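You operate a simulated robot arm through the tools that you are given. There is no shell and no other tool.

You are at the controls of a simulated robot arm. One attempt, no reset.

## Task
Set the edge machine for medium panels: fence on MEDIUM, cross slide LONG, blue knob THICK, speed 3.

The check looks at the end state, three seconds after you hand in, the way a careful person would. Anything else that was tipped, shoved, dropped, spilled or broken makes it a failure.

## Robot
A 7-joint arm with a fingered hand on a trunk, on a base that moves. Base frame: it is fixed to the floor where the robot stands at the start and does not move with it; the origin is under the middle of the robot, x ahead of it, y to its left, z up. Lengths are in m, angles in degrees, forces in N, time in s.
With the tool pointing down near the work surface it reaches from about 0.32 to 0.72 m from the robot's upright axis, wherever it stands. Its first joint turns from -166.0 to 166.0 degrees. Places, roughly: blue knob [0.7, 0.2, 1.1]; cross slide [0.4, 0.1, 0.9]; edge machine main switch [0.3, 0.3, 0.9]; fence [0.4, 0, 0.9]; top knob [0.9, 0.2, 1.3]; wheel speed knob [0.9, 0.5, 0.9]. Payload 4 kg.
The tool frame sits at the grasp point between the pads (the TCP): z along the fingers, y along the line on which they close. The tips reach 0.026 m beyond it. The gripper opens to 0.148 m; its body begins 0.073 m behind the TCP. The gripper is a hand of 3 fingers: y runs from the thumb to the fingers, the wrist lies at [0, 0, -0.239] in the tool frame, and closing takes about 1.5 s.
Orientation is that of the tool frame in the base frame, as a unit quaternion [x, y, z, w]. With the fingers straight down and closing along the base's y, the tool's x points along the base's -x, its y along +y and its z along -z.

## Interface
- The arm moves only by the tool send_rows. Its argument "motion" is a list of rows, each a list of 6 numbers: the shift along the tool's x, y, z in m, then the turn, a rotation vector about the tool's x, y, z in rad. In form: [[dx, dy, dz, rx, ry, rz], ...]. A call has 1 to 20 rows; each row shifts and turns the commanded pose from where the row before left it, along the tool's axes as they then stand. "fingers" is the opening in per cent of the stroke, from 0 (shut) to 100 (fully open), set as the call begins (left out, the last holds). Each row takes 0.2 s and may step no farther than 0.05 m and 8.6 degrees from the row before; otherwise, or with a gripper value out of range, the whole call is refused. A pose out of reach is approached as far as the arm can. The call stops where the force on the tool passes 40 N (or 10 N more than at its start, if that is more) or the arm is blocked; 0.2 s more then pass. The fingers move at their own pace (about 0.072 m/s each) and stop on an object; they squeeze with about 28 N. The grip force told is the motor's: it shows also when the fingers shut on nothing. Time passes only in rows, and 0.2 s behind the last, so rows that do not move let the fingers close. It gives the time, the measured TCP pose, the force on the tool (base axes), the opening and the grip force at its end, in the units of the frame above (readings bear some noise), with the torque about the TCP (base axes, N m) and any sound that the robot's microphone picked up, and new pictures: "show" is both (left out), scene, wrist or none.
- Cameras (640 x 400 px; columns grow to the right, rows downward): "scene" is now at [0.0234, 0.1588, 1.6284]; the picture's right is [0.08, -1.00, 0.00], its down [-0.66, -0.05, -0.75] and it looks along [0.75, 0.06, -0.66] (base axes); focal length 246 px, centre (320, 200). "wrist" rides on the gripper at [0.068, -0.039, -0.09] in the tool frame; the picture's right is [0.50, 0.87, 0.00], its down [-0.66, 0.38, -0.65] and it looks along [-0.57, 0.33, 0.76] (tool axes); focal length 222 px, centre (320, 200). There is no depth. A picture from a camera that has moved, and an enlarged one, comes with that camera's place and axes in the base frame and with its lens.
- lift_body(by): slides the trunk up (or, below 0, down) by that many m; the arm and the scene camera ride with it, the base frame stays. It gives what a move gives, with no picture.
- base_move(legs): drives the robot by 1 to 6 legs, each [ahead, left, turn to the left] in m, m and degrees, along the robot's own axes; the way and the turn of a leg run together, so that a leg with both is an arc; at most 1.5 m and 180 degrees a leg. The arm and the cameras ride along, it lands a little off, and it stops where it bumps. It gives what a move gives, and a new picture of the scene camera.
- hand_shape(shape): the hand has 3 fingers and takes this shape, open, in about a second: jaw (thumb against the fingers, like two jaws); tri (thumb and two fingers); tip (a fingertip pinch); poke (one finger out to press); point (the index stretched); flat (the hand flat); cup (the hand cupped); fist (a fist). The gripper value then closes the fingers along that shape, each until it touches; the sizes above hold for jaw. It gives what a move gives, with no picture.
- turn_head(pan, tilt): turns the head with the scene camera to pan (to the left, within 155 degrees either way) and tilt (down, from -29 to 69), counted from straight ahead of the robot. It gives what a move gives, and a new picture of the scene camera.
- close_up(camera, box): a new picture of the part [left, top, right, bottom] of that camera's present view, enlarged. It takes no simulated time.
- finish_job(): hands the job in; it is judged then, once.

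Places have to be worked out from the pictures, the camera data and where the tool is seen. Open the gripper and draw the arm clear of the work before you hand the job in, unless the task says otherwise.

The tools are called after "Request:" by a JSON object that holds its "api" and its "payload". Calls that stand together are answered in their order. send_rows: Moves the arm, as the interface text tells. Its arguments: {"type":"object","properties":{"motion":{"type":"array","items":{"type":"array","items":{"type":"number"}}},"fingers":{"type":"number"},"show":{"type":"string","enum":["both","scene","wrist","none"]}},"required":["motion"]} The other tools are called the same way: lift_body (by) moves the trunk up or down; hand_shape (shape) gives the hand a shape; base_move (legs) drives the base; turn_head (pan, tilt) turns the head that bears the scene camera; close_up (camera, box) takes an enlarged picture of a part of a camera's view; finish_job () hands the job in.

At the start:

```text
time_s: 0.0
ee_pos: [0.3344, 0.1497, 1.4187]
tool_rot: [-0.001, 1.0, 0.0, 0.0]
contact_force: [0.2, 0.1, 0.0]
moment: [-0.03, 0.01, 0.02]
opening: 0.1476
grasp_force: 0.0
shape: jaw
trunk travel left (down, up): [-0.59, 0.0]
robot x, y, heading: [0.0016, 0.002, -0.1]
head pan, tilt (commanded): [4.7, 41.2]
```

scene: 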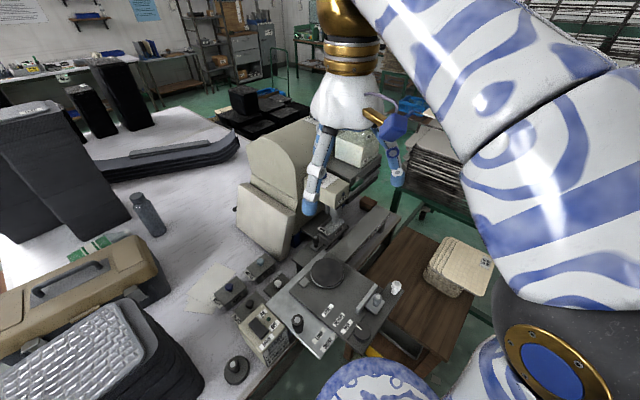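
wrist: 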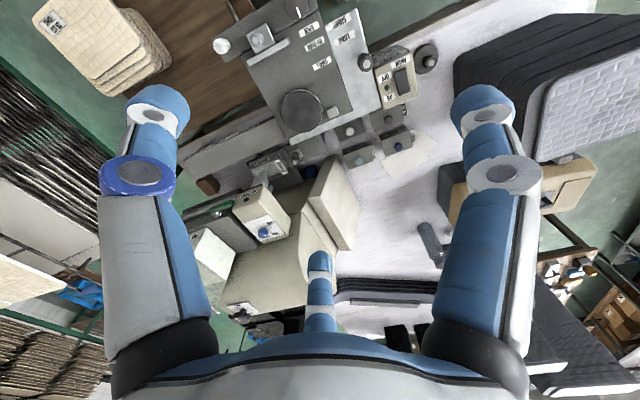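

I'll look closely at the machine in both cameras first to find the controls and their labels.

Request:
{"api": "close_up", "payload": {"camera": "scene", "box": [200, 230, 420, 390]}}

Request:
{"api": "close_up", "payload": {"camera": "wrist", "box": [200, 0, 440, 150]}}

Request:
{"api": "close_up", "payload": {"camera": "wrist", "box": [170, 120, 410, 270]}}

```text
2.50 times, centred on (310, 310) of scene
camera zoom: at [0.0234, 0.1588, 1.6284], right [0.08, -1.0, 0.0], down [-0.66, -0.05, -0.75], along [0.75, 0.06, -0.66], focal length 616 px, centre (345, -75)
```

zoom: 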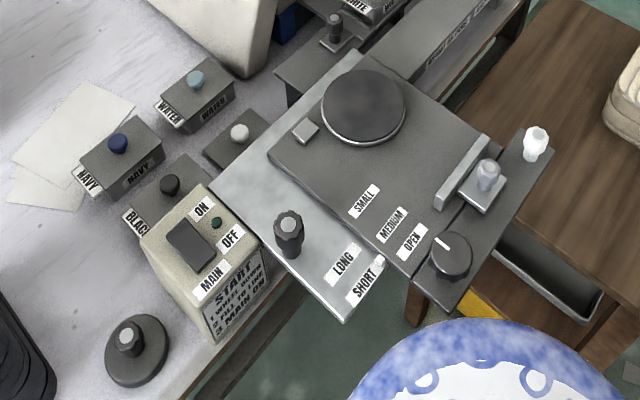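

```text
2.67 times, centred on (320, 75) of wrist
camera zoom: at [0.2666, 0.1117, 1.51], right [-0.5, 0.87, 0.0], down [0.65, 0.38, 0.65], along [0.57, 0.33, -0.76], focal length 592 px, centre (320, 533)
```

zoom: 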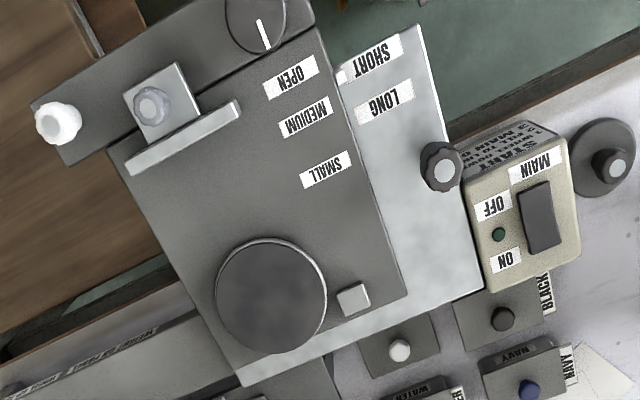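

```text
2.67 times, centred on (290, 195) of wrist
camera zoom: at [0.2666, 0.1117, 1.51], right [-0.5, 0.87, 0.0], down [0.65, 0.38, 0.65], along [0.57, 0.33, -0.76], focal length 592 px, centre (400, 213)
```

zoom: 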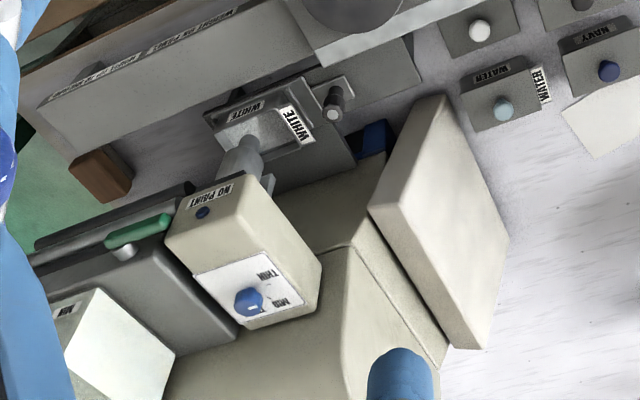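

The controls are visible; I'll zoom in more on the labels, the printed notice and the far part of the machine.

Request:
{"api": "close_up", "payload": {"camera": "scene", "box": [230, 300, 300, 370]}}

Request:
{"api": "close_up", "payload": {"camera": "scene", "box": [300, 285, 400, 355]}}

Request:
{"api": "close_up", "payload": {"camera": "scene", "box": [230, 120, 410, 250]}}

Request:
{"api": "close_up", "payload": {"camera": "wrist", "box": [180, 180, 320, 270]}}

Request:
{"api": "close_up", "payload": {"camera": "wrist", "box": [180, 240, 340, 360]}}

```text
5.71 times, centred on (265, 335) of scene
camera zoom: at [0.0234, 0.1588, 1.6284], right [0.08, -1.0, 0.0], down [-0.66, -0.05, -0.75], along [0.75, 0.06, -0.66], focal length 1408 px, centre (634, -571)
```

zoom: 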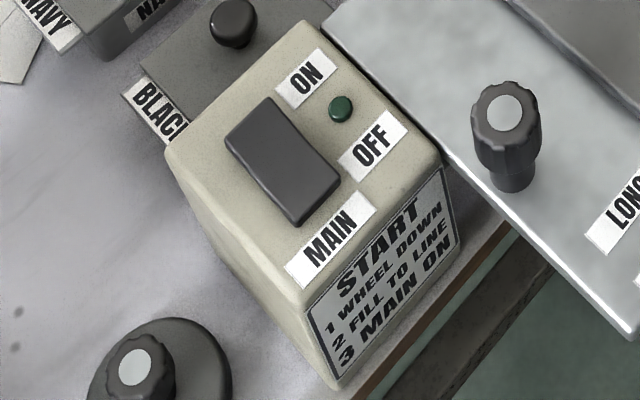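

```text
5.71 times, centred on (350, 320) of scene
camera zoom: at [0.0234, 0.1588, 1.6284], right [0.08, -1.0, 0.0], down [-0.66, -0.05, -0.75], along [0.75, 0.06, -0.66], focal length 1408 px, centre (149, -486)
```

zoom: 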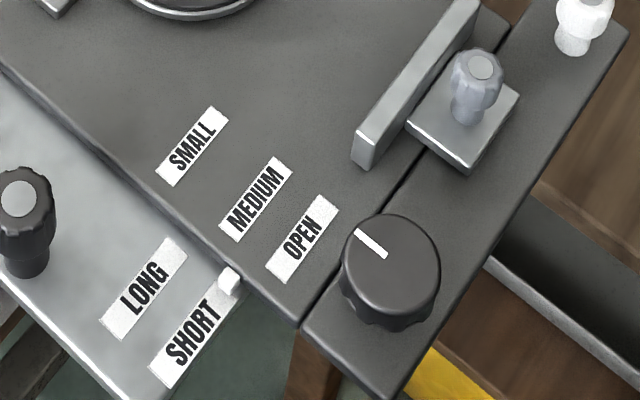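

```text
3.08 times, centred on (320, 185) of scene
camera zoom: at [0.0234, 0.1588, 1.6284], right [0.08, -1.0, 0.0], down [-0.66, -0.05, -0.75], along [0.75, 0.06, -0.66], focal length 758 px, centre (320, 246)
```

zoom: 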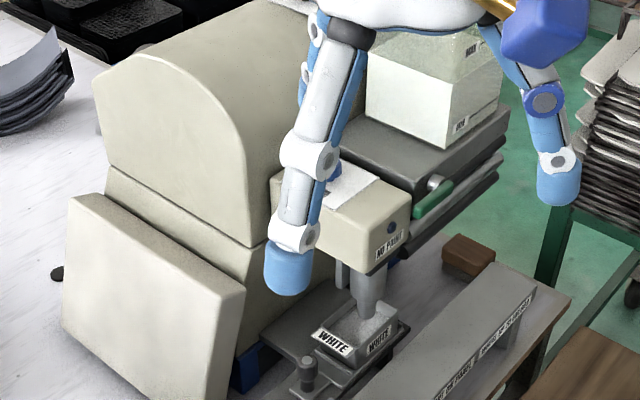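

```text
4.44 times, centred on (250, 225) of wrist
camera zoom: at [0.2666, 0.1117, 1.51], right [-0.5, 0.87, 0.0], down [0.65, 0.38, 0.65], along [0.57, 0.33, -0.76], focal length 987 px, centre (631, 89)
```

zoom: 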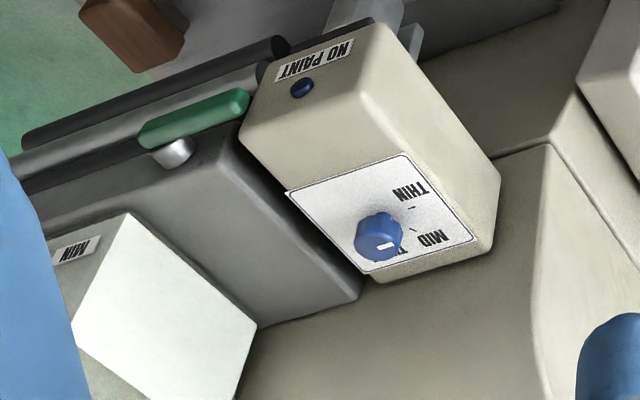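

```text
3.33 times, centred on (260, 300) of wrist
camera zoom: at [0.2666, 0.1117, 1.51], right [-0.5, 0.87, 0.0], down [0.65, 0.38, 0.65], along [0.57, 0.33, -0.76], focal length 740 px, centre (520, -133)
```

zoom: 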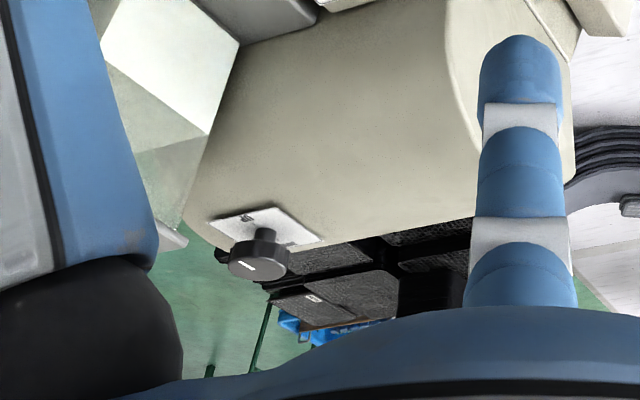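

The fence now sits level with OPEN and the slide index is at SHORT. I'll turn the head to look for the blue knob, top knob and speed knob, which the arm partly hides.

Request:
{"api": "turn_head", "payload": {"pan": 20, "tilt": 35}}

Request:
{"api": "close_up", "payload": {"camera": "wrist", "box": [330, 190, 500, 300]}}

```text
time_s: 0.8
ee_pos: [0.3349, 0.1485, 1.4182]
tool_rot: [-0.001, 1.0, 0.0, 0.0]
contact_force: [0.2, 0.1, -0.6]
moment: [0.01, 0.03, -0.01]
opening: 0.148
grasp_force: 0.1
shape: jaw
trunk travel left (down, up): [-0.59, 0.0]
robot x, y, heading: [-0.0006, 0.0008, -0.0]
head pan, tilt (commanded): [20.0, 35.0]
camera scene: at [0.0223, 0.182, 1.6377], right [0.34, -0.94, 0.0], down [-0.54, -0.2, -0.82], along [0.77, 0.28, -0.57], focal length 246 px, centre (320, 200)
```

scene: 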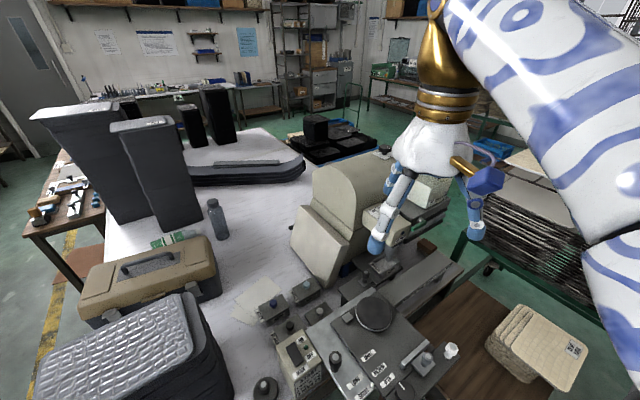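

```text
3.64 times, centred on (415, 245) of wrist
camera zoom: at [0.2666, 0.1117, 1.51], right [-0.5, 0.87, 0.0], down [0.65, 0.38, 0.65], along [0.57, 0.33, -0.76], focal length 808 px, centre (-26, 36)
```

zoom: 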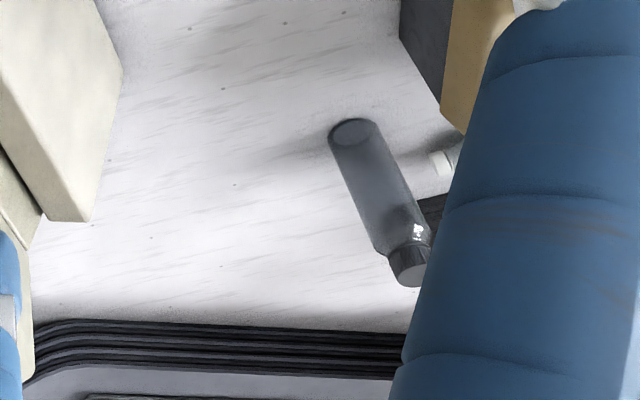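

I'll survey the surroundings to plan base motions, especially for the speed knob on the far side of the hood.

Request:
{"api": "turn_head", "payload": {"pan": 60, "tilt": 40}}

Request:
{"api": "turn_head", "payload": {"pan": -60, "tilt": 40}}

Request:
{"api": "turn_head", "payload": {"pan": 10, "tilt": 65}}

```text
time_s: 1.9
ee_pos: [0.334, 0.1495, 1.4188]
tool_rot: [-0.001, 1.0, -0.001, 0.001]
contact_force: [-0.2, 0.2, -1.4]
moment: [-0.01, 0.03, 0.02]
opening: 0.1481
grasp_force: 0.0
shape: jaw
trunk travel left (down, up): [-0.59, 0.0]
robot x, y, heading: [0.001, -0.0015, 0.0]
head pan, tilt (commanded): [60.0, 40.0]
camera scene: at [-0.0179, 0.2255, 1.6302], right [0.87, -0.5, 0.0], down [-0.32, -0.56, -0.77], along [0.38, 0.66, -0.64], focal length 246 px, centre (320, 200)
```

scene: 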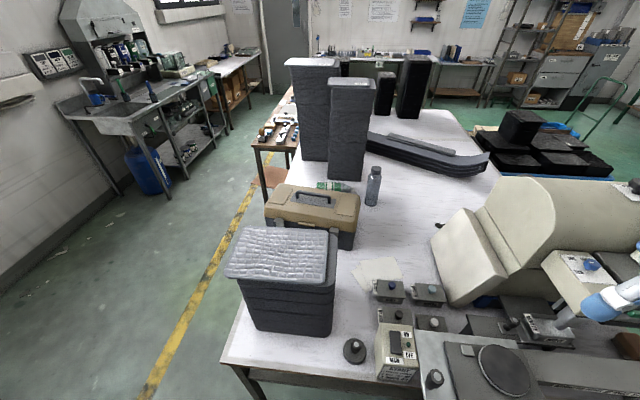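

```text
time_s: 3.9
ee_pos: [0.3338, 0.1492, 1.4185]
tool_rot: [0.0, 1.0, 0.001, 0.0]
contact_force: [0.4, 0.4, 0.2]
moment: [0.02, -0.01, 0.01]
opening: 0.148
grasp_force: 0.0
shape: jaw
trunk travel left (down, up): [-0.59, 0.0]
robot x, y, heading: [0.0039, -0.0011, 0.1]
head pan, tilt (commanded): [-60.0, 40.0]
camera scene: at [-0.018, 0.0783, 1.6302], right [-0.87, -0.5, 0.0], down [-0.32, 0.56, -0.77], along [0.38, -0.66, -0.64], focal length 246 px, centre (320, 200)
```

scene: 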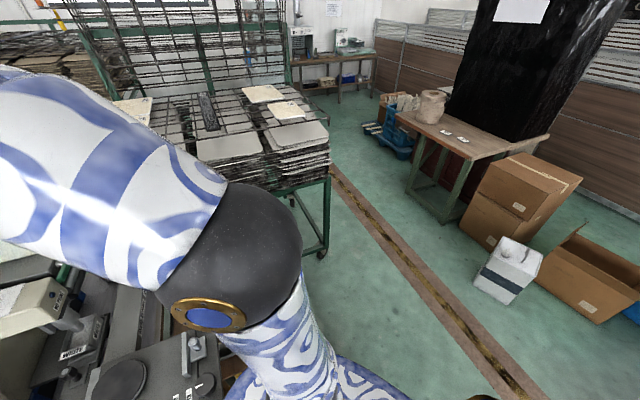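

```text
time_s: 5.3
ee_pos: [0.3344, 0.1498, 1.4187]
tool_rot: [-0.001, 1.0, 0.0, 0.0]
contact_force: [0.2, 0.5, 0.2]
moment: [-0.01, -0.02, -0.01]
opening: 0.1478
grasp_force: 0.0
shape: jaw
trunk travel left (down, up): [-0.59, 0.0]
robot x, y, heading: [-0.0024, -0.0002, -0.2]
head pan, tilt (commanded): [10.0, 65.0]
camera scene: at [-0.0007, 0.1624, 1.5979], right [0.17, -0.98, 0.0], down [-0.89, -0.16, -0.42], along [0.42, 0.07, -0.91], focal length 246 px, centre (320, 200)
```

scene: 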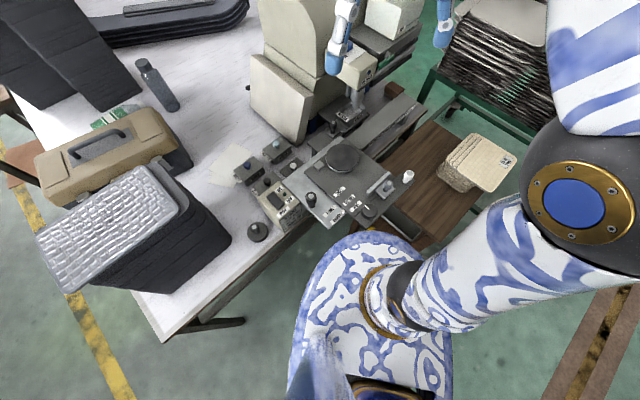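

The table runs about -38° from my x axis, with the machine at its right end. The pointed-down view now shows the front table well, so I'll zoom on the fence, slide index and handles.

Request:
{"api": "close_up", "payload": {"camera": "scene", "box": [320, 170, 360, 195]}}

Request:
{"api": "close_up", "payload": {"camera": "scene", "box": [300, 160, 420, 235]}}

Request:
{"api": "close_up", "payload": {"camera": "scene", "box": [320, 190, 368, 225]}}

Request:
{"api": "close_up", "payload": {"camera": "scene", "box": [230, 60, 300, 160]}}

```text
16.00 times, centred on (340, 182) of scene
camera zoom: at [-0.0007, 0.1624, 1.5979], right [0.17, -0.98, 0.0], down [-0.89, -0.16, -0.42], along [0.42, 0.07, -0.91], focal length 3943 px, centre (0, 480)
```

zoom: 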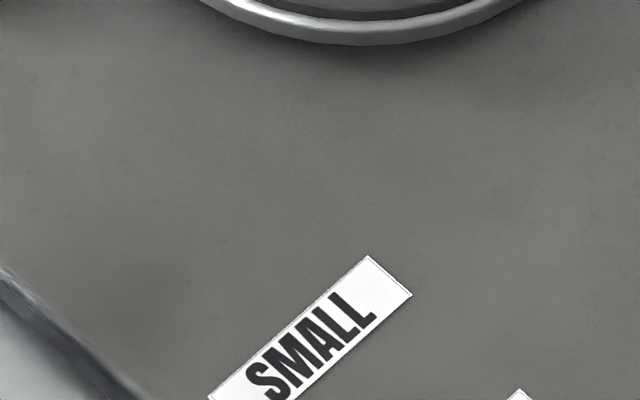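

```text
5.33 times, centred on (360, 198) of scene
camera zoom: at [-0.0007, 0.1624, 1.5979], right [0.17, -0.98, 0.0], down [-0.89, -0.16, -0.42], along [0.42, 0.07, -0.91], focal length 1314 px, centre (107, 213)
```

zoom: 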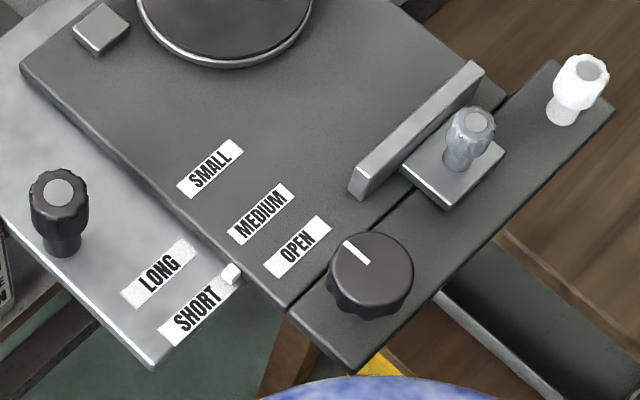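

```text
11.43 times, centred on (344, 208) of scene
camera zoom: at [-0.0007, 0.1624, 1.5979], right [0.17, -0.98, 0.0], down [-0.89, -0.16, -0.42], along [0.42, 0.07, -0.91], focal length 2816 px, centre (46, 114)
```

zoom: 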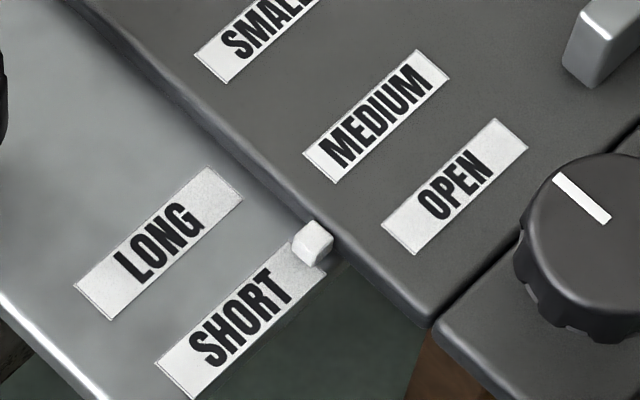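

```text
4.00 times, centred on (265, 110) of scene
camera zoom: at [-0.0007, 0.1624, 1.5979], right [0.17, -0.98, 0.0], down [-0.89, -0.16, -0.42], along [0.42, 0.07, -0.91], focal length 986 px, centre (540, 560)
```

zoom: 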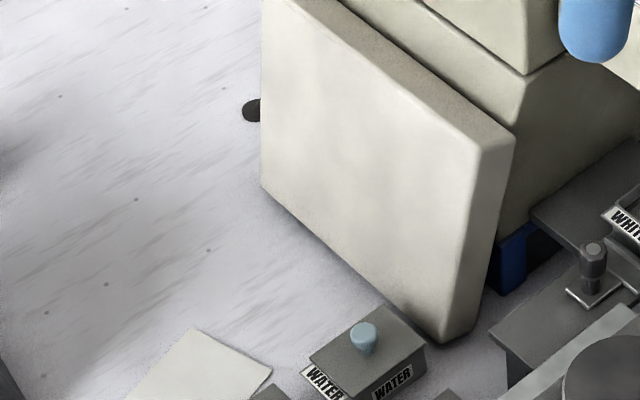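

Triangulating: dark table top z≈0.92, fence handle top ≈(0.368, 0.029, 0.984), black slide handle top ≈(0.293, 0.241, 0.974). Before using the hand, I'll see how its shapes look in free air, starting with "tip".

Request:
{"api": "hand_shape", "payload": {"shape": "tip"}}

Request:
{"api": "send_rows", "payload": {"motion": [[0, 0, 0, 0, 0, 0]], "show": "wrist"}}

Request:
{"api": "send_rows", "payload": {"motion": [[0, 0, 0, 0, 0, 0], [0, 0, 0, 0, 0, 0], [0, 0, 0, 0, 0, 0], [0, 0, 0, 0, 0, 0], [0, 0, 0, 0, 0, 0], [0, 0, 0, 0, 0, 0], [0, 0, 0, 0, 0, 0], [0, 0, 0, 0, 0, 0]], "fingers": 0, "show": "wrist"}}

```text
time_s: 6.2
ee_pos: [0.3347, 0.1493, 1.4186]
tool_rot: [0.0, 1.0, 0.0, 0.0]
contact_force: [0.3, 0.4, -0.1]
moment: [-0.01, -0.01, -0.02]
opening: 0.1478
grasp_force: 0.1
shape: tip
trunk travel left (down, up): [-0.59, 0.0]
robot x, y, heading: [0.0025, 0.0007, 0.1]
head pan, tilt (commanded): [10.0, 65.0]
```

```text
time_s: 6.6
ee_pos: [0.3341, 0.1489, 1.4193]
tool_rot: [-0.002, 1.0, 0.0, 0.0]
contact_force: [-0.1, -0.5, 0.2]
moment: [-0.02, 0.0, -0.01]
opening: 0.1477
grasp_force: 0.0
shape: tip
trunk travel left (down, up): [-0.59, 0.0]
robot x, y, heading: [0.0005, 0.0023, 0.1]
head pan, tilt (commanded): [10.0, 65.0]
camera wrist: at [0.2666, 0.1117, 1.51], right [-0.5, 0.87, 0.0], down [0.65, 0.38, 0.65], along [0.57, 0.33, -0.76], focal length 222 px, centre (320, 200)
```

wrist: 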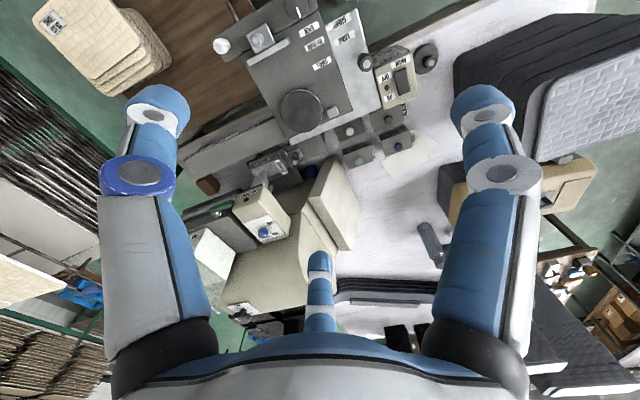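

```text
time_s: 8.4
ee_pos: [0.335, 0.1498, 1.4185]
tool_rot: [-0.001, 1.0, 0.0, 0.0]
contact_force: [0.5, -0.5, 0.4]
moment: [0.01, 0.04, -0.03]
opening: 0.0
grasp_force: 27.3
shape: tip
trunk travel left (down, up): [-0.59, 0.0]
robot x, y, heading: [-0.0023, 0.001, -0.0]
head pan, tilt (commanded): [10.0, 65.0]
camera wrist: at [0.2666, 0.1117, 1.51], right [-0.5, 0.87, 0.0], down [0.65, 0.38, 0.65], along [0.57, 0.33, -0.76], focal length 222 px, centre (320, 200)
```

wrist: 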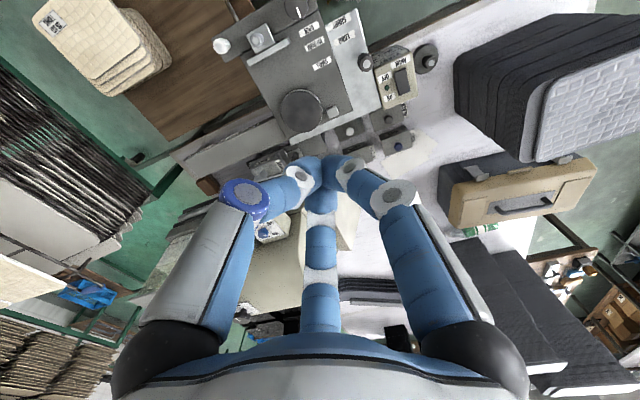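

All three fingers close to a centre point 120° apart, which suits round handles. I'll open to half, turn the tool 38° to line its y with the fence travel, and come down over the fence handle to look.

Request:
{"api": "send_rows", "payload": {"motion": [[0, 0, 0, 0, 0, 0.1326], [0, 0, 0, 0, 0, 0.1326], [0, 0, 0, 0, 0, 0.1326], [0, 0, 0, 0, 0, 0.1326], [0, 0, 0, 0, 0, 0.1326], [-0.0126, -0.0093, 0.0424, 0, 0, 0], [-0.0126, -0.0093, 0.0424, 0, 0, 0], [-0.0126, -0.0093, 0.0424, 0, 0, 0], [-0.0126, -0.0093, 0.0424, 0, 0, 0], [-0.0126, -0.0093, 0.0424, 0, 0, 0], [-0.0126, -0.0093, 0.0424, 0, 0, 0], [-0.0126, -0.0093, 0.0424, 0, 0, 0], [-0.0126, -0.0093, 0.0424, 0, 0, 0]], "fingers": 50, "show": "both"}}

```text
time_s: 11.2
ee_pos: [0.3669, 0.0263, 1.0787]
tool_rot: [0.325, 0.946, 0.0, 0.0]
contact_force: [-0.1, 1.4, -0.3]
moment: [0.0, 0.0, 0.02]
opening: 0.0735
grasp_force: 0.0
shape: tip
trunk travel left (down, up): [-0.59, 0.0]
robot x, y, heading: [-0.0001, -0.0008, -0.2]
head pan, tilt (commanded): [10.0, 65.0]
camera scene: at [-0.0002, 0.1623, 1.5979], right [0.17, -0.98, 0.0], down [-0.89, -0.16, -0.42], along [0.42, 0.07, -0.91], focal length 246 px, centre (320, 200)
camera wrist: at [0.2897, 0.0397, 1.1693], right [0.14, 0.99, 0.0], down [0.75, -0.1, 0.65], along [0.65, -0.09, -0.76], focal length 222 px, centre (320, 200)
```

scene: 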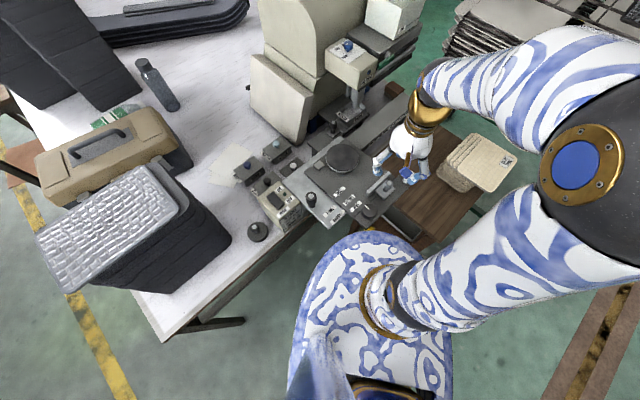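
wrist: 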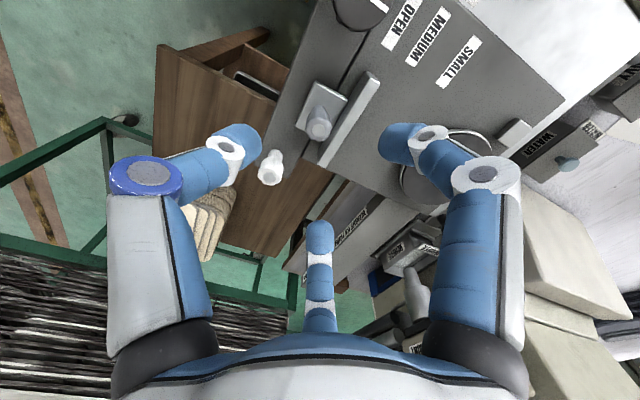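

The fence handle appears at (320,127) in the wrist view, which matches a point right below the tool. Zooming to confirm what the carriage and handle look like before descending.

Request:
{"api": "close_up", "payload": {"camera": "wrist", "box": [240, 50, 440, 175]}}

Request:
{"api": "close_up", "payload": {"camera": "scene", "box": [250, 20, 430, 140]}}

```text
3.20 times, centred on (340, 112) of wrist
camera zoom: at [0.2897, 0.0397, 1.1693], right [0.14, 0.99, 0.0], down [0.75, -0.1, 0.65], along [0.65, -0.09, -0.76], focal length 711 px, centre (256, 480)
```

zoom: 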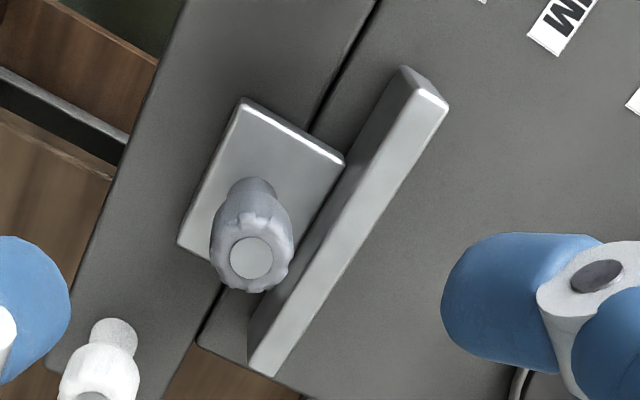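

```text
3.33 times, centred on (340, 80) of scene
camera zoom: at [-0.0002, 0.1623, 1.5979], right [0.17, -0.98, 0.0], down [-0.89, -0.16, -0.42], along [0.42, 0.07, -0.91], focal length 822 px, centre (253, 600)
```

zoom: 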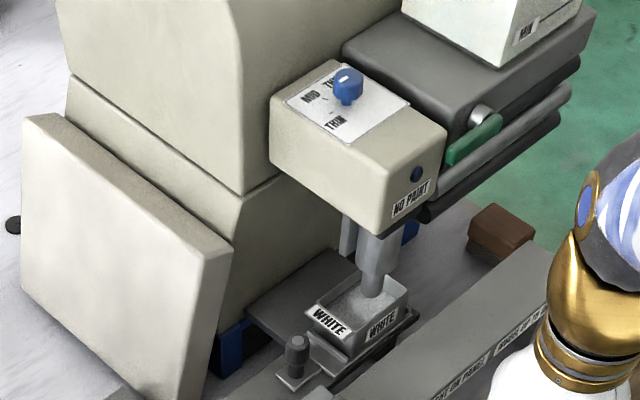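

The handle is centred and the carriage block clear. I'll descend so the tips end just above the block and close on the handle.

Request:
{"api": "send_rows", "payload": {"motion": [[0, 0.001, 0.025, 0, 0, 0], [0, 0.001, 0.025, 0, 0, 0], [0, 0, 0.025, 0, 0, 0], [0, 0, 0.025, 0, 0, 0], [0, 0, 0, 0, 0, 0]], "show": "both"}}

```text
time_s: 12.4
ee_pos: [0.3701, 0.0298, 0.9806]
tool_rot: [0.325, 0.946, 0.001, 0.002]
contact_force: [0.2, 0.4, 37.1]
moment: [0.74, -0.48, -0.03]
opening: 0.075
grasp_force: 0.0
shape: tip
trunk travel left (down, up): [-0.59, 0.0]
robot x, y, heading: [0.0001, -0.0048, -0.0]
head pan, tilt (commanded): [10.0, 65.0]
camera scene: at [-0.0028, 0.1623, 1.5986], right [0.17, -0.98, 0.0], down [-0.89, -0.16, -0.42], along [0.42, 0.07, -0.91], focal length 246 px, centre (320, 200)
camera wrist: at [0.2924, 0.0426, 1.0717], right [0.14, 0.99, 0.0], down [0.75, -0.1, 0.66], along [0.65, -0.09, -0.75], focal length 222 px, centre (320, 200)
```

scene: 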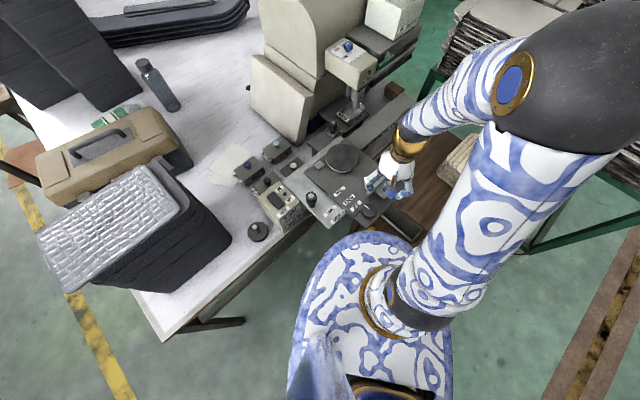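
wrist: 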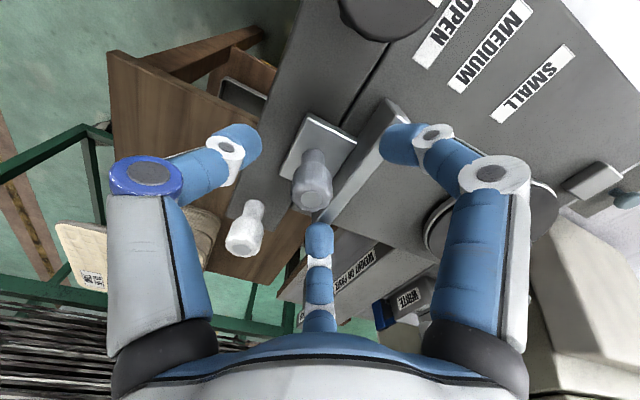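

37 N upward with a moment toward +n: the two front fingers landed on the fence bar's top. I'll back off, narrow the opening so they fit between bar and handle, and recentre slightly.

Request:
{"api": "send_rows", "payload": {"motion": [[0, 0, -0.02, 0, 0, 0], [-0.0019, -0.0009, -0.02, 0, 0, 0], [0, 0, 0, 0, 0, 0], [0, 0, 0, 0, 0, 0]], "fingers": 30, "show": "both"}}

Request:
{"api": "close_up", "payload": {"camera": "wrist", "box": [240, 50, 440, 250]}}

```text
time_s: 13.4
ee_pos: [0.3706, 0.028, 1.0189]
tool_rot: [0.325, 0.946, 0.0, 0.0]
contact_force: [-0.3, 0.1, -0.4]
moment: [0.03, 0.01, -0.02]
opening: 0.045
grasp_force: 0.0
shape: tip
trunk travel left (down, up): [-0.59, 0.0]
robot x, y, heading: [-0.0009, 0.001, 0.2]
head pan, tilt (commanded): [10.0, 65.0]
camera scene: at [-0.0006, 0.1624, 1.5979], right [0.17, -0.98, 0.0], down [-0.89, -0.16, -0.42], along [0.42, 0.07, -0.91], focal length 246 px, centre (320, 200)
camera wrist: at [0.294, 0.0405, 1.1104], right [0.14, 0.99, 0.0], down [0.75, -0.1, 0.65], along [0.65, -0.09, -0.76], focal length 222 px, centre (320, 200)
```

scene: 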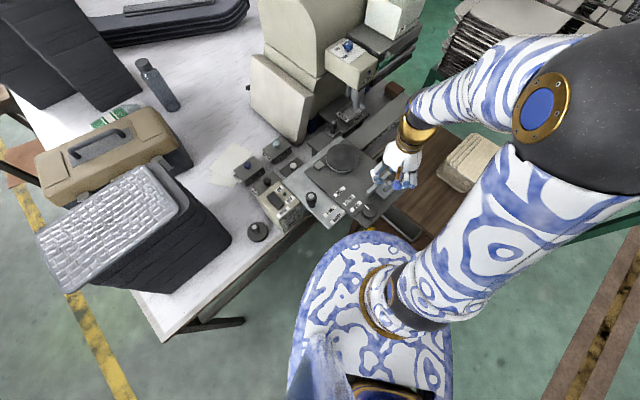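
wrist: 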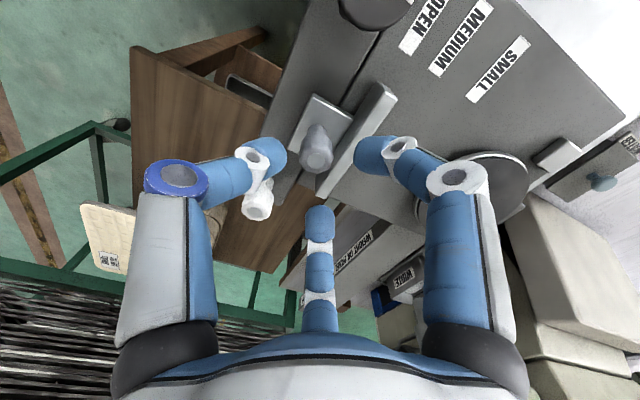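

```text
2.00 times, centred on (340, 150) of wrist
camera zoom: at [0.294, 0.0405, 1.1104], right [0.14, 0.99, 0.0], down [0.75, -0.1, 0.65], along [0.65, -0.09, -0.76], focal length 444 px, centre (280, 300)
```

zoom: 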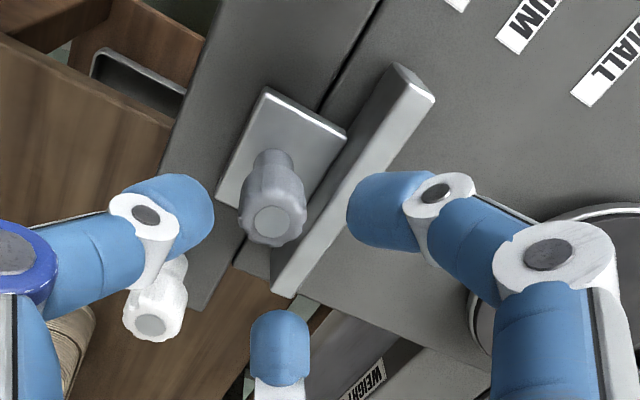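

Handle centre is at about (0.3687, 0.0281), a few mm off the tool axis, and the bar top is near z 0.955. I'll recentre, go down to tool z≈0.985 (tips just above the bar) and close on the handle.

Request:
{"api": "send_rows", "payload": {"motion": [[0.0016, -0.0027, 0.0, 0, 0, 0], [0, 0, 0.018, 0, 0, 0], [0, 0, 0.0165, 0, 0, 0], [0, 0, 0, 0, 0, 0]], "show": "wrist"}}

Request:
{"api": "send_rows", "payload": {"motion": [[0, 0, 0, 0, 0, 0], [0, 0, 0, 0, 0, 0], [0, 0, 0, 0, 0, 0], [0, 0, 0, 0, 0, 0]], "fingers": 0, "show": "wrist"}}

```text
time_s: 14.4
ee_pos: [0.3659, 0.0284, 0.9836]
tool_rot: [0.325, 0.946, -0.001, 0.0]
contact_force: [-0.4, 0.0, 0.4]
moment: [0.01, -0.05, -0.01]
opening: 0.0448
grasp_force: 0.0
shape: tip
trunk travel left (down, up): [-0.59, 0.0]
robot x, y, heading: [0.0025, -0.0012, -0.1]
head pan, tilt (commanded): [10.0, 65.0]
camera wrist: at [0.2891, 0.0392, 1.075], right [0.14, 0.99, 0.0], down [0.75, -0.1, 0.65], along [0.65, -0.09, -0.76], focal length 222 px, centre (320, 200)
```

wrist: 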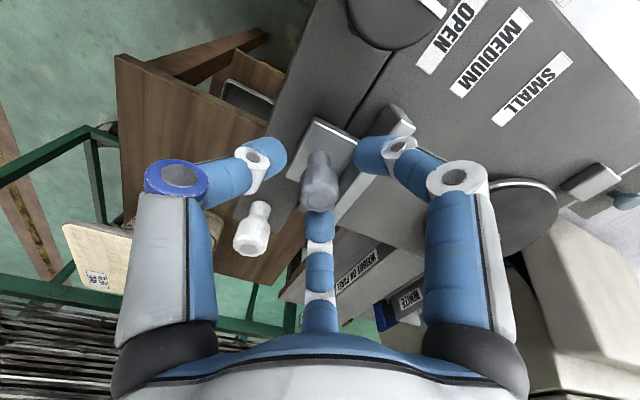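

```text
time_s: 15.4
ee_pos: [0.3664, 0.0266, 0.9845]
tool_rot: [0.324, 0.946, -0.001, 0.0]
contact_force: [-1.6, 1.2, -6.1]
moment: [0.01, 0.04, -0.03]
opening: 0.0158
grasp_force: 28.3
shape: tip
trunk travel left (down, up): [-0.59, 0.0]
robot x, y, heading: [0.0008, -0.0017, 0.4]
head pan, tilt (commanded): [10.0, 65.0]
camera wrist: at [0.289, 0.0394, 1.075], right [0.14, 0.99, 0.0], down [0.75, -0.1, 0.65], along [0.65, -0.09, -0.76], focal length 222 px, centre (320, 200)
```

wrist: 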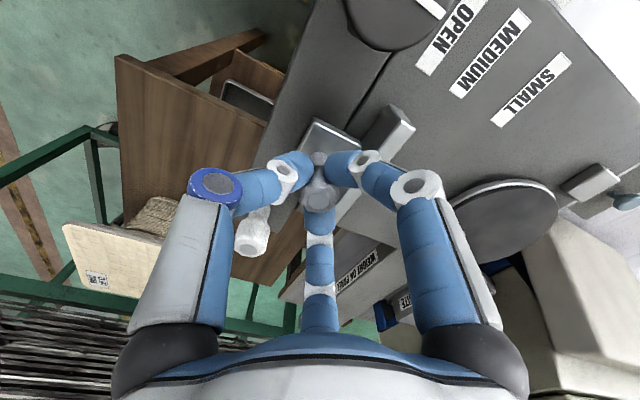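

The handle is held (opening 16 mm, grip 28 N). Now I'll slide it along tool +y (toward MEDIUM) by about 28 mm in small steps.

Request:
{"api": "send_rows", "payload": {"motion": [[0, 0.004, 0, 0, 0, 0], [0, 0.004, 0, 0, 0, 0], [0, 0.004, 0, 0, 0, 0], [0, 0, 0, 0, 0, 0]], "show": "wrist"}}

```text
time_s: 16.4
ee_pos: [0.3747, 0.0365, 0.9848]
tool_rot: [0.325, 0.946, 0.0, 0.0]
contact_force: [-4.8, 2.3, -11.6]
moment: [0.01, 0.1, -0.08]
opening: 0.0158
grasp_force: 28.0
shape: tip
trunk travel left (down, up): [-0.59, 0.0]
robot x, y, heading: [0.0006, 0.0027, 0.2]
head pan, tilt (commanded): [10.0, 65.0]
camera wrist: at [0.2975, 0.049, 1.0753], right [0.14, 0.99, 0.0], down [0.75, -0.1, 0.65], along [0.65, -0.09, -0.76], focal length 222 px, centre (320, 200)
```

wrist: 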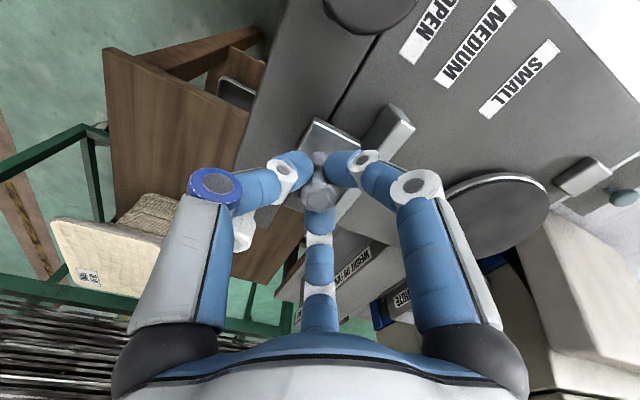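

The fence is sliding with little force (the bar stays fixed in view while labels shift). Another 16 mm.

Request:
{"api": "send_rows", "payload": {"motion": [[0, 0.004, 0, 0, 0, 0], [0, 0.004, 0, 0, 0, 0], [0, 0.004, 0, 0, 0, 0], [0, 0.0035, 0, 0, 0, 0], [0, 0, 0, 0, 0, 0]], "show": "both"}}

Request:
{"api": "close_up", "payload": {"camera": "scene", "box": [310, 160, 420, 230]}}

Request:
{"api": "close_up", "payload": {"camera": "wrist", "box": [270, 0, 470, 210]}}

```text
time_s: 17.6
ee_pos: [0.3835, 0.0492, 0.9845]
tool_rot: [0.325, 0.946, -0.001, -0.001]
contact_force: [-2.6, 1.6, -27.6]
moment: [0.06, 0.14, -0.07]
opening: 0.0147
grasp_force: 28.2
shape: tip
trunk travel left (down, up): [-0.59, 0.0]
robot x, y, heading: [0.0009, -0.0004, -0.1]
head pan, tilt (commanded): [10.0, 65.0]
camera scene: at [0.0008, 0.1628, 1.5977], right [0.17, -0.98, 0.0], down [-0.89, -0.16, -0.42], along [0.42, 0.07, -0.91], focal length 246 px, centre (320, 200)
camera wrist: at [0.3074, 0.0615, 1.0765], right [0.14, 0.99, 0.0], down [0.75, -0.1, 0.65], along [0.65, -0.09, -0.76], focal length 222 px, centre (320, 200)
```

scene: 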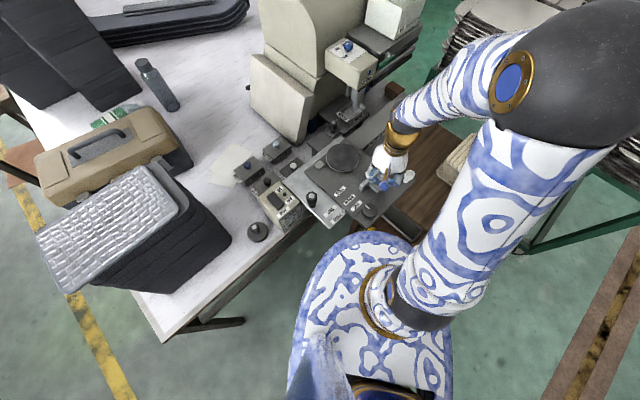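
wrist: 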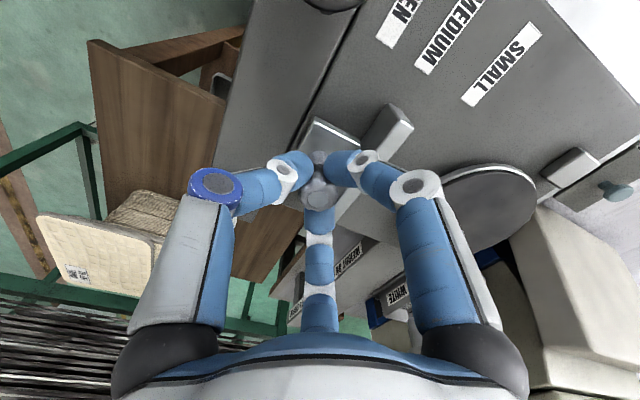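

```text
5.71 times, centred on (365, 195) of scene
camera zoom: at [0.0008, 0.1628, 1.5977], right [0.17, -0.98, 0.0], down [-0.89, -0.16, -0.42], along [0.42, 0.07, -0.91], focal length 1408 px, centre (63, 229)
```

zoom: 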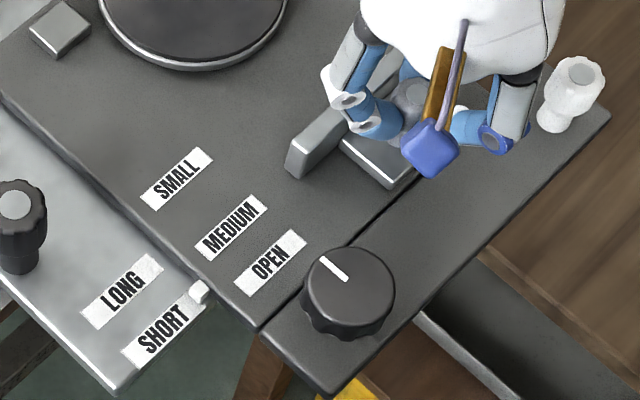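

```text
1.90 times, centred on (370, 105) of wrist
camera zoom: at [0.3074, 0.0615, 1.0765], right [0.14, 0.99, 0.0], down [0.75, -0.1, 0.65], along [0.65, -0.09, -0.76], focal length 423 px, centre (225, 381)
```

zoom: 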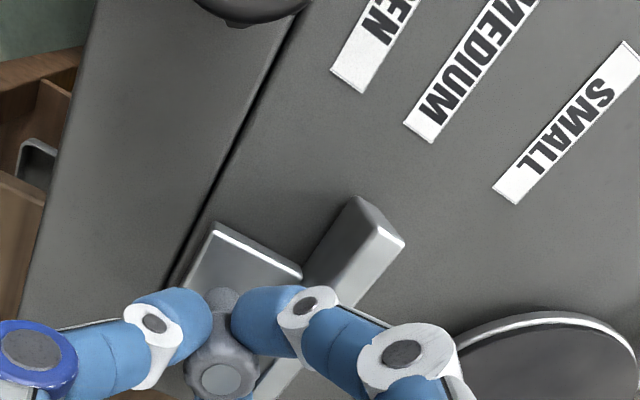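

The fence has moved about one label pitch. I'll zoom hard on the bar end against the MEDIUM label to check alignment.

Request:
{"api": "close_up", "payload": {"camera": "scene", "box": [335, 175, 375, 215]}}

```text
10.00 times, centred on (355, 195) of scene
camera zoom: at [0.0008, 0.1628, 1.5977], right [0.17, -0.98, 0.0], down [-0.89, -0.16, -0.42], along [0.42, 0.07, -0.91], focal length 2464 px, centre (-30, 250)
```

zoom: 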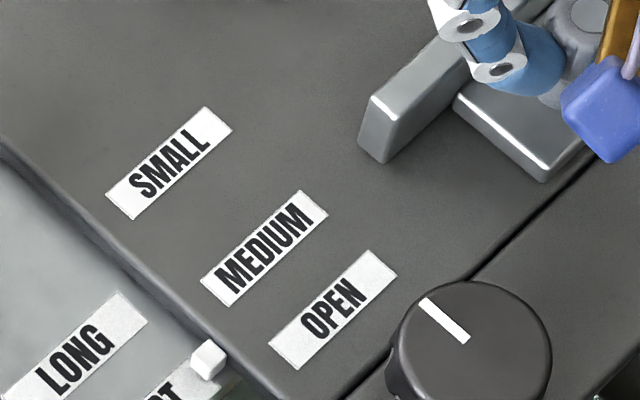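

The MEDIUM centre-line meets the middle of the bar's base, so the fence is set. I'll open the fingers and rise straight up.

Request:
{"api": "send_rows", "payload": {"motion": [[0, 0, 0, 0, 0, 0], [0, 0, 0, 0, 0, 0], [0, 0, 0, 0, 0, 0]], "fingers": 30, "show": "wrist"}}

Request:
{"api": "send_rows", "payload": {"motion": [[0, 0, -0.02, 0, 0, 0], [0, 0, -0.03, 0, 0, 0], [0, 0, -0.04, 0, 0, 0], [0, 0, -0.04, 0, 0, 0]], "show": "wrist"}}

Request:
{"api": "close_up", "payload": {"camera": "scene", "box": [335, 175, 375, 215]}}

```text
time_s: 18.4
ee_pos: [0.3836, 0.0498, 0.9858]
tool_rot: [0.325, 0.946, 0.0, 0.0]
contact_force: [0.5, 0.5, 0.3]
moment: [-0.01, -0.01, 0.04]
opening: 0.0439
grasp_force: 0.1
shape: tip
trunk travel left (down, up): [-0.59, 0.0]
robot x, y, heading: [0.0018, -0.0036, 0.1]
head pan, tilt (commanded): [10.0, 65.0]
camera wrist: at [0.3067, 0.061, 1.0774], right [0.14, 0.99, 0.0], down [0.75, -0.1, 0.65], along [0.65, -0.09, -0.76], focal length 222 px, centre (320, 200)
```

wrist: 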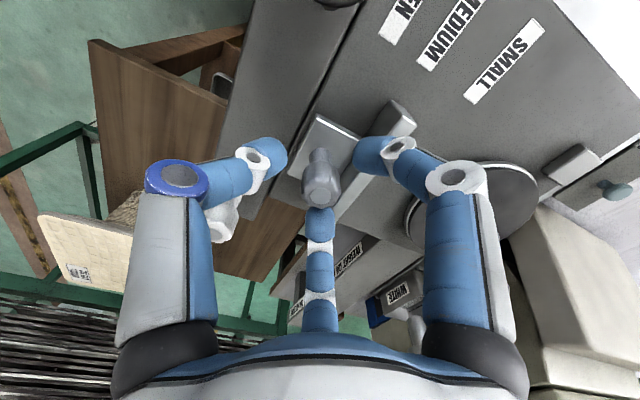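

```text
time_s: 19.4
ee_pos: [0.3828, 0.0483, 1.1163]
tool_rot: [0.325, 0.946, 0.0, 0.0]
contact_force: [0.5, 0.1, 0.2]
moment: [0.01, 0.01, 0.0]
opening: 0.0442
grasp_force: 0.0
shape: tip
trunk travel left (down, up): [-0.59, 0.0]
robot x, y, heading: [-0.002, -0.0001, 0.1]
head pan, tilt (commanded): [10.0, 65.0]
camera wrist: at [0.3054, 0.0604, 1.2084], right [0.14, 0.99, 0.0], down [0.75, -0.1, 0.65], along [0.65, -0.09, -0.76], focal length 222 px, centre (320, 200)
```

wrist: 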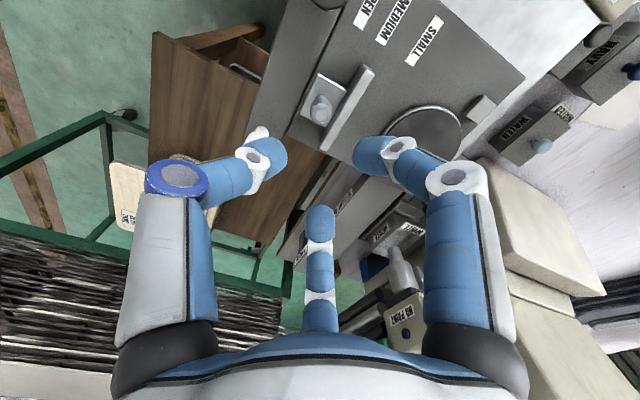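

```text
10.00 times, centred on (355, 195) of scene
camera zoom: at [-0.0011, 0.1624, 1.5979], right [0.17, -0.98, 0.0], down [-0.89, -0.16, -0.42], along [0.42, 0.07, -0.91], focal length 2464 px, centre (-30, 250)
```

zoom: 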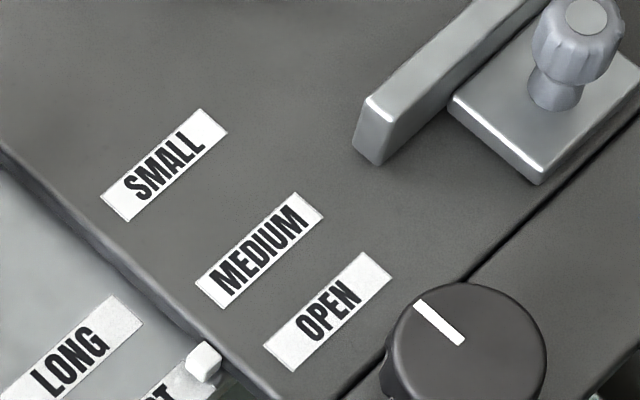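

Fence holds on MEDIUM. Now I move above the black cross-slide handle at about (0.293, 0.241) and look at its clearance from the main switch box.

Request:
{"api": "send_rows", "payload": {"motion": [[0.0316, 0.016, 0, 0, 0, 0], [0.0316, 0.016, 0, 0, 0, 0], [0.0316, 0.016, 0, 0, 0, 0], [0.0316, 0.016, 0, 0, 0, 0], [0.0316, 0.016, 0, 0, 0, 0], [0.0316, 0.016, 0, 0, 0, 0], [0, 0, 0.03, 0, 0, 0]], "show": "both"}}

Request:
{"api": "close_up", "payload": {"camera": "wrist", "box": [220, 20, 440, 180]}}

Request:
{"api": "close_up", "payload": {"camera": "scene", "box": [250, 160, 340, 230]}}

```text
time_s: 21.0
ee_pos: [0.2924, 0.2401, 1.0842]
tool_rot: [0.325, 0.946, 0.001, 0.0]
contact_force: [0.6, -0.2, 0.4]
moment: [0.0, -0.01, 0.01]
opening: 0.0447
grasp_force: 0.1
shape: tip
trunk travel left (down, up): [-0.59, 0.0]
robot x, y, heading: [-0.0014, 0.0024, -0.2]
head pan, tilt (commanded): [10.0, 65.0]
camera scene: at [-0.0004, 0.1626, 1.5979], right [0.17, -0.98, 0.0], down [-0.89, -0.16, -0.42], along [0.42, 0.07, -0.91], focal length 246 px, centre (320, 200)
camera wrist: at [0.2154, 0.2528, 1.1756], right [0.14, 0.99, 0.0], down [0.75, -0.1, 0.65], along [0.65, -0.09, -0.76], focal length 222 px, centre (320, 200)
```

scene: 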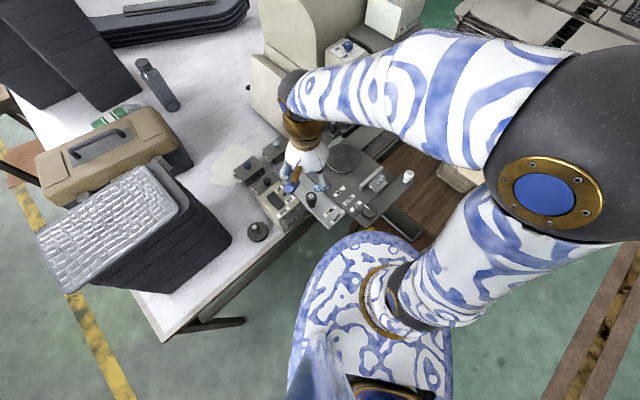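
wrist: 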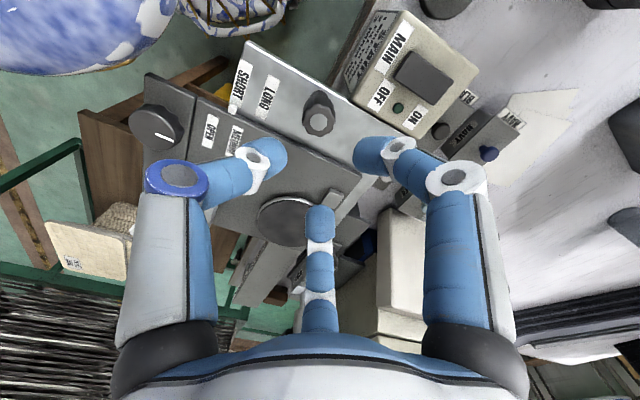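

```text
2.50 times, centred on (330, 100) of wrist
camera zoom: at [0.2154, 0.2528, 1.1756], right [0.14, 0.99, 0.0], down [0.75, -0.1, 0.65], along [0.65, -0.09, -0.76], focal length 555 px, centre (295, 450)
```

zoom: 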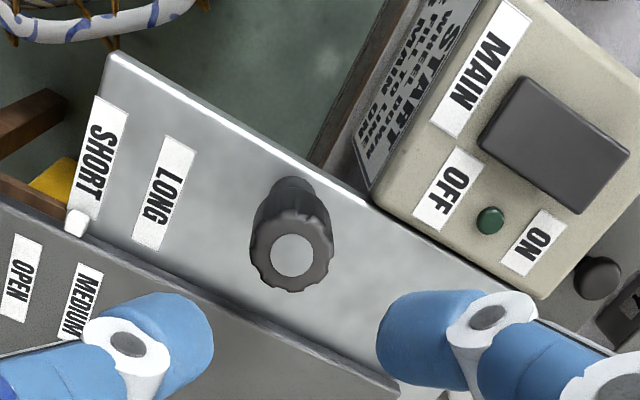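

```text
5.71 times, centred on (295, 195) of scene
camera zoom: at [-0.0004, 0.1626, 1.5979], right [0.17, -0.98, 0.0], down [-0.89, -0.16, -0.42], along [0.42, 0.07, -0.91], focal length 1408 px, centre (463, 229)
```

zoom: 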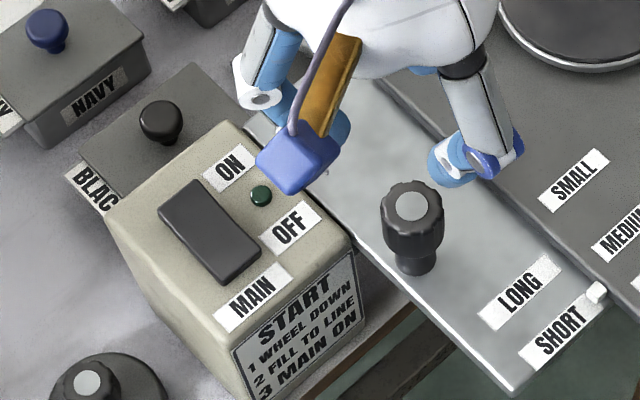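

Handle axis ≈(0.294, 0.241), top z≈0.974; the box corner tops out at ≈0.936, below where my fingertips will be. I'll open to 40%, descend to tool z≈0.976 and check.

Request:
{"api": "send_rows", "payload": {"motion": [[-0.0017, 0, 0.02, 0, 0, 0], [0, 0, 0.03, 0, 0, 0], [0, 0, 0.03, 0, 0, 0], [0, 0, 0.029, 0, 0, 0], [0, 0, 0, 0, 0, 0]], "fingers": 40, "show": "wrist"}}

```text
time_s: 22.2
ee_pos: [0.2957, 0.2415, 0.9752]
tool_rot: [0.325, 0.946, 0.0, 0.0]
contact_force: [-0.4, -0.2, 0.0]
moment: [0.0, 0.0, 0.0]
opening: 0.0589
grasp_force: 0.1
shape: tip
trunk travel left (down, up): [-0.59, 0.0]
robot x, y, heading: [0.0038, 0.0018, 0.3]
head pan, tilt (commanded): [10.0, 65.0]
camera wrist: at [0.218, 0.2529, 1.0665], right [0.14, 0.99, 0.0], down [0.75, -0.1, 0.65], along [0.65, -0.09, -0.76], focal length 222 px, centre (320, 200)
```

wrist: 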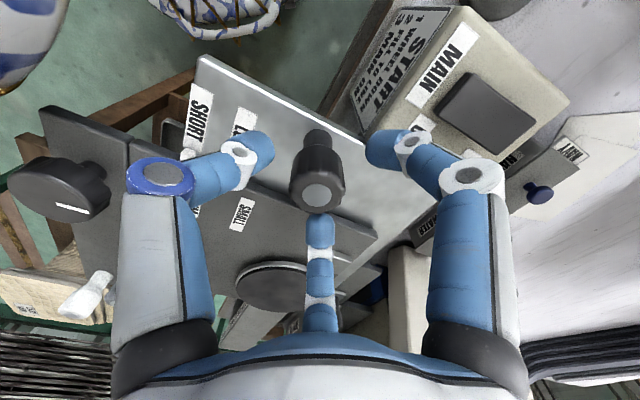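

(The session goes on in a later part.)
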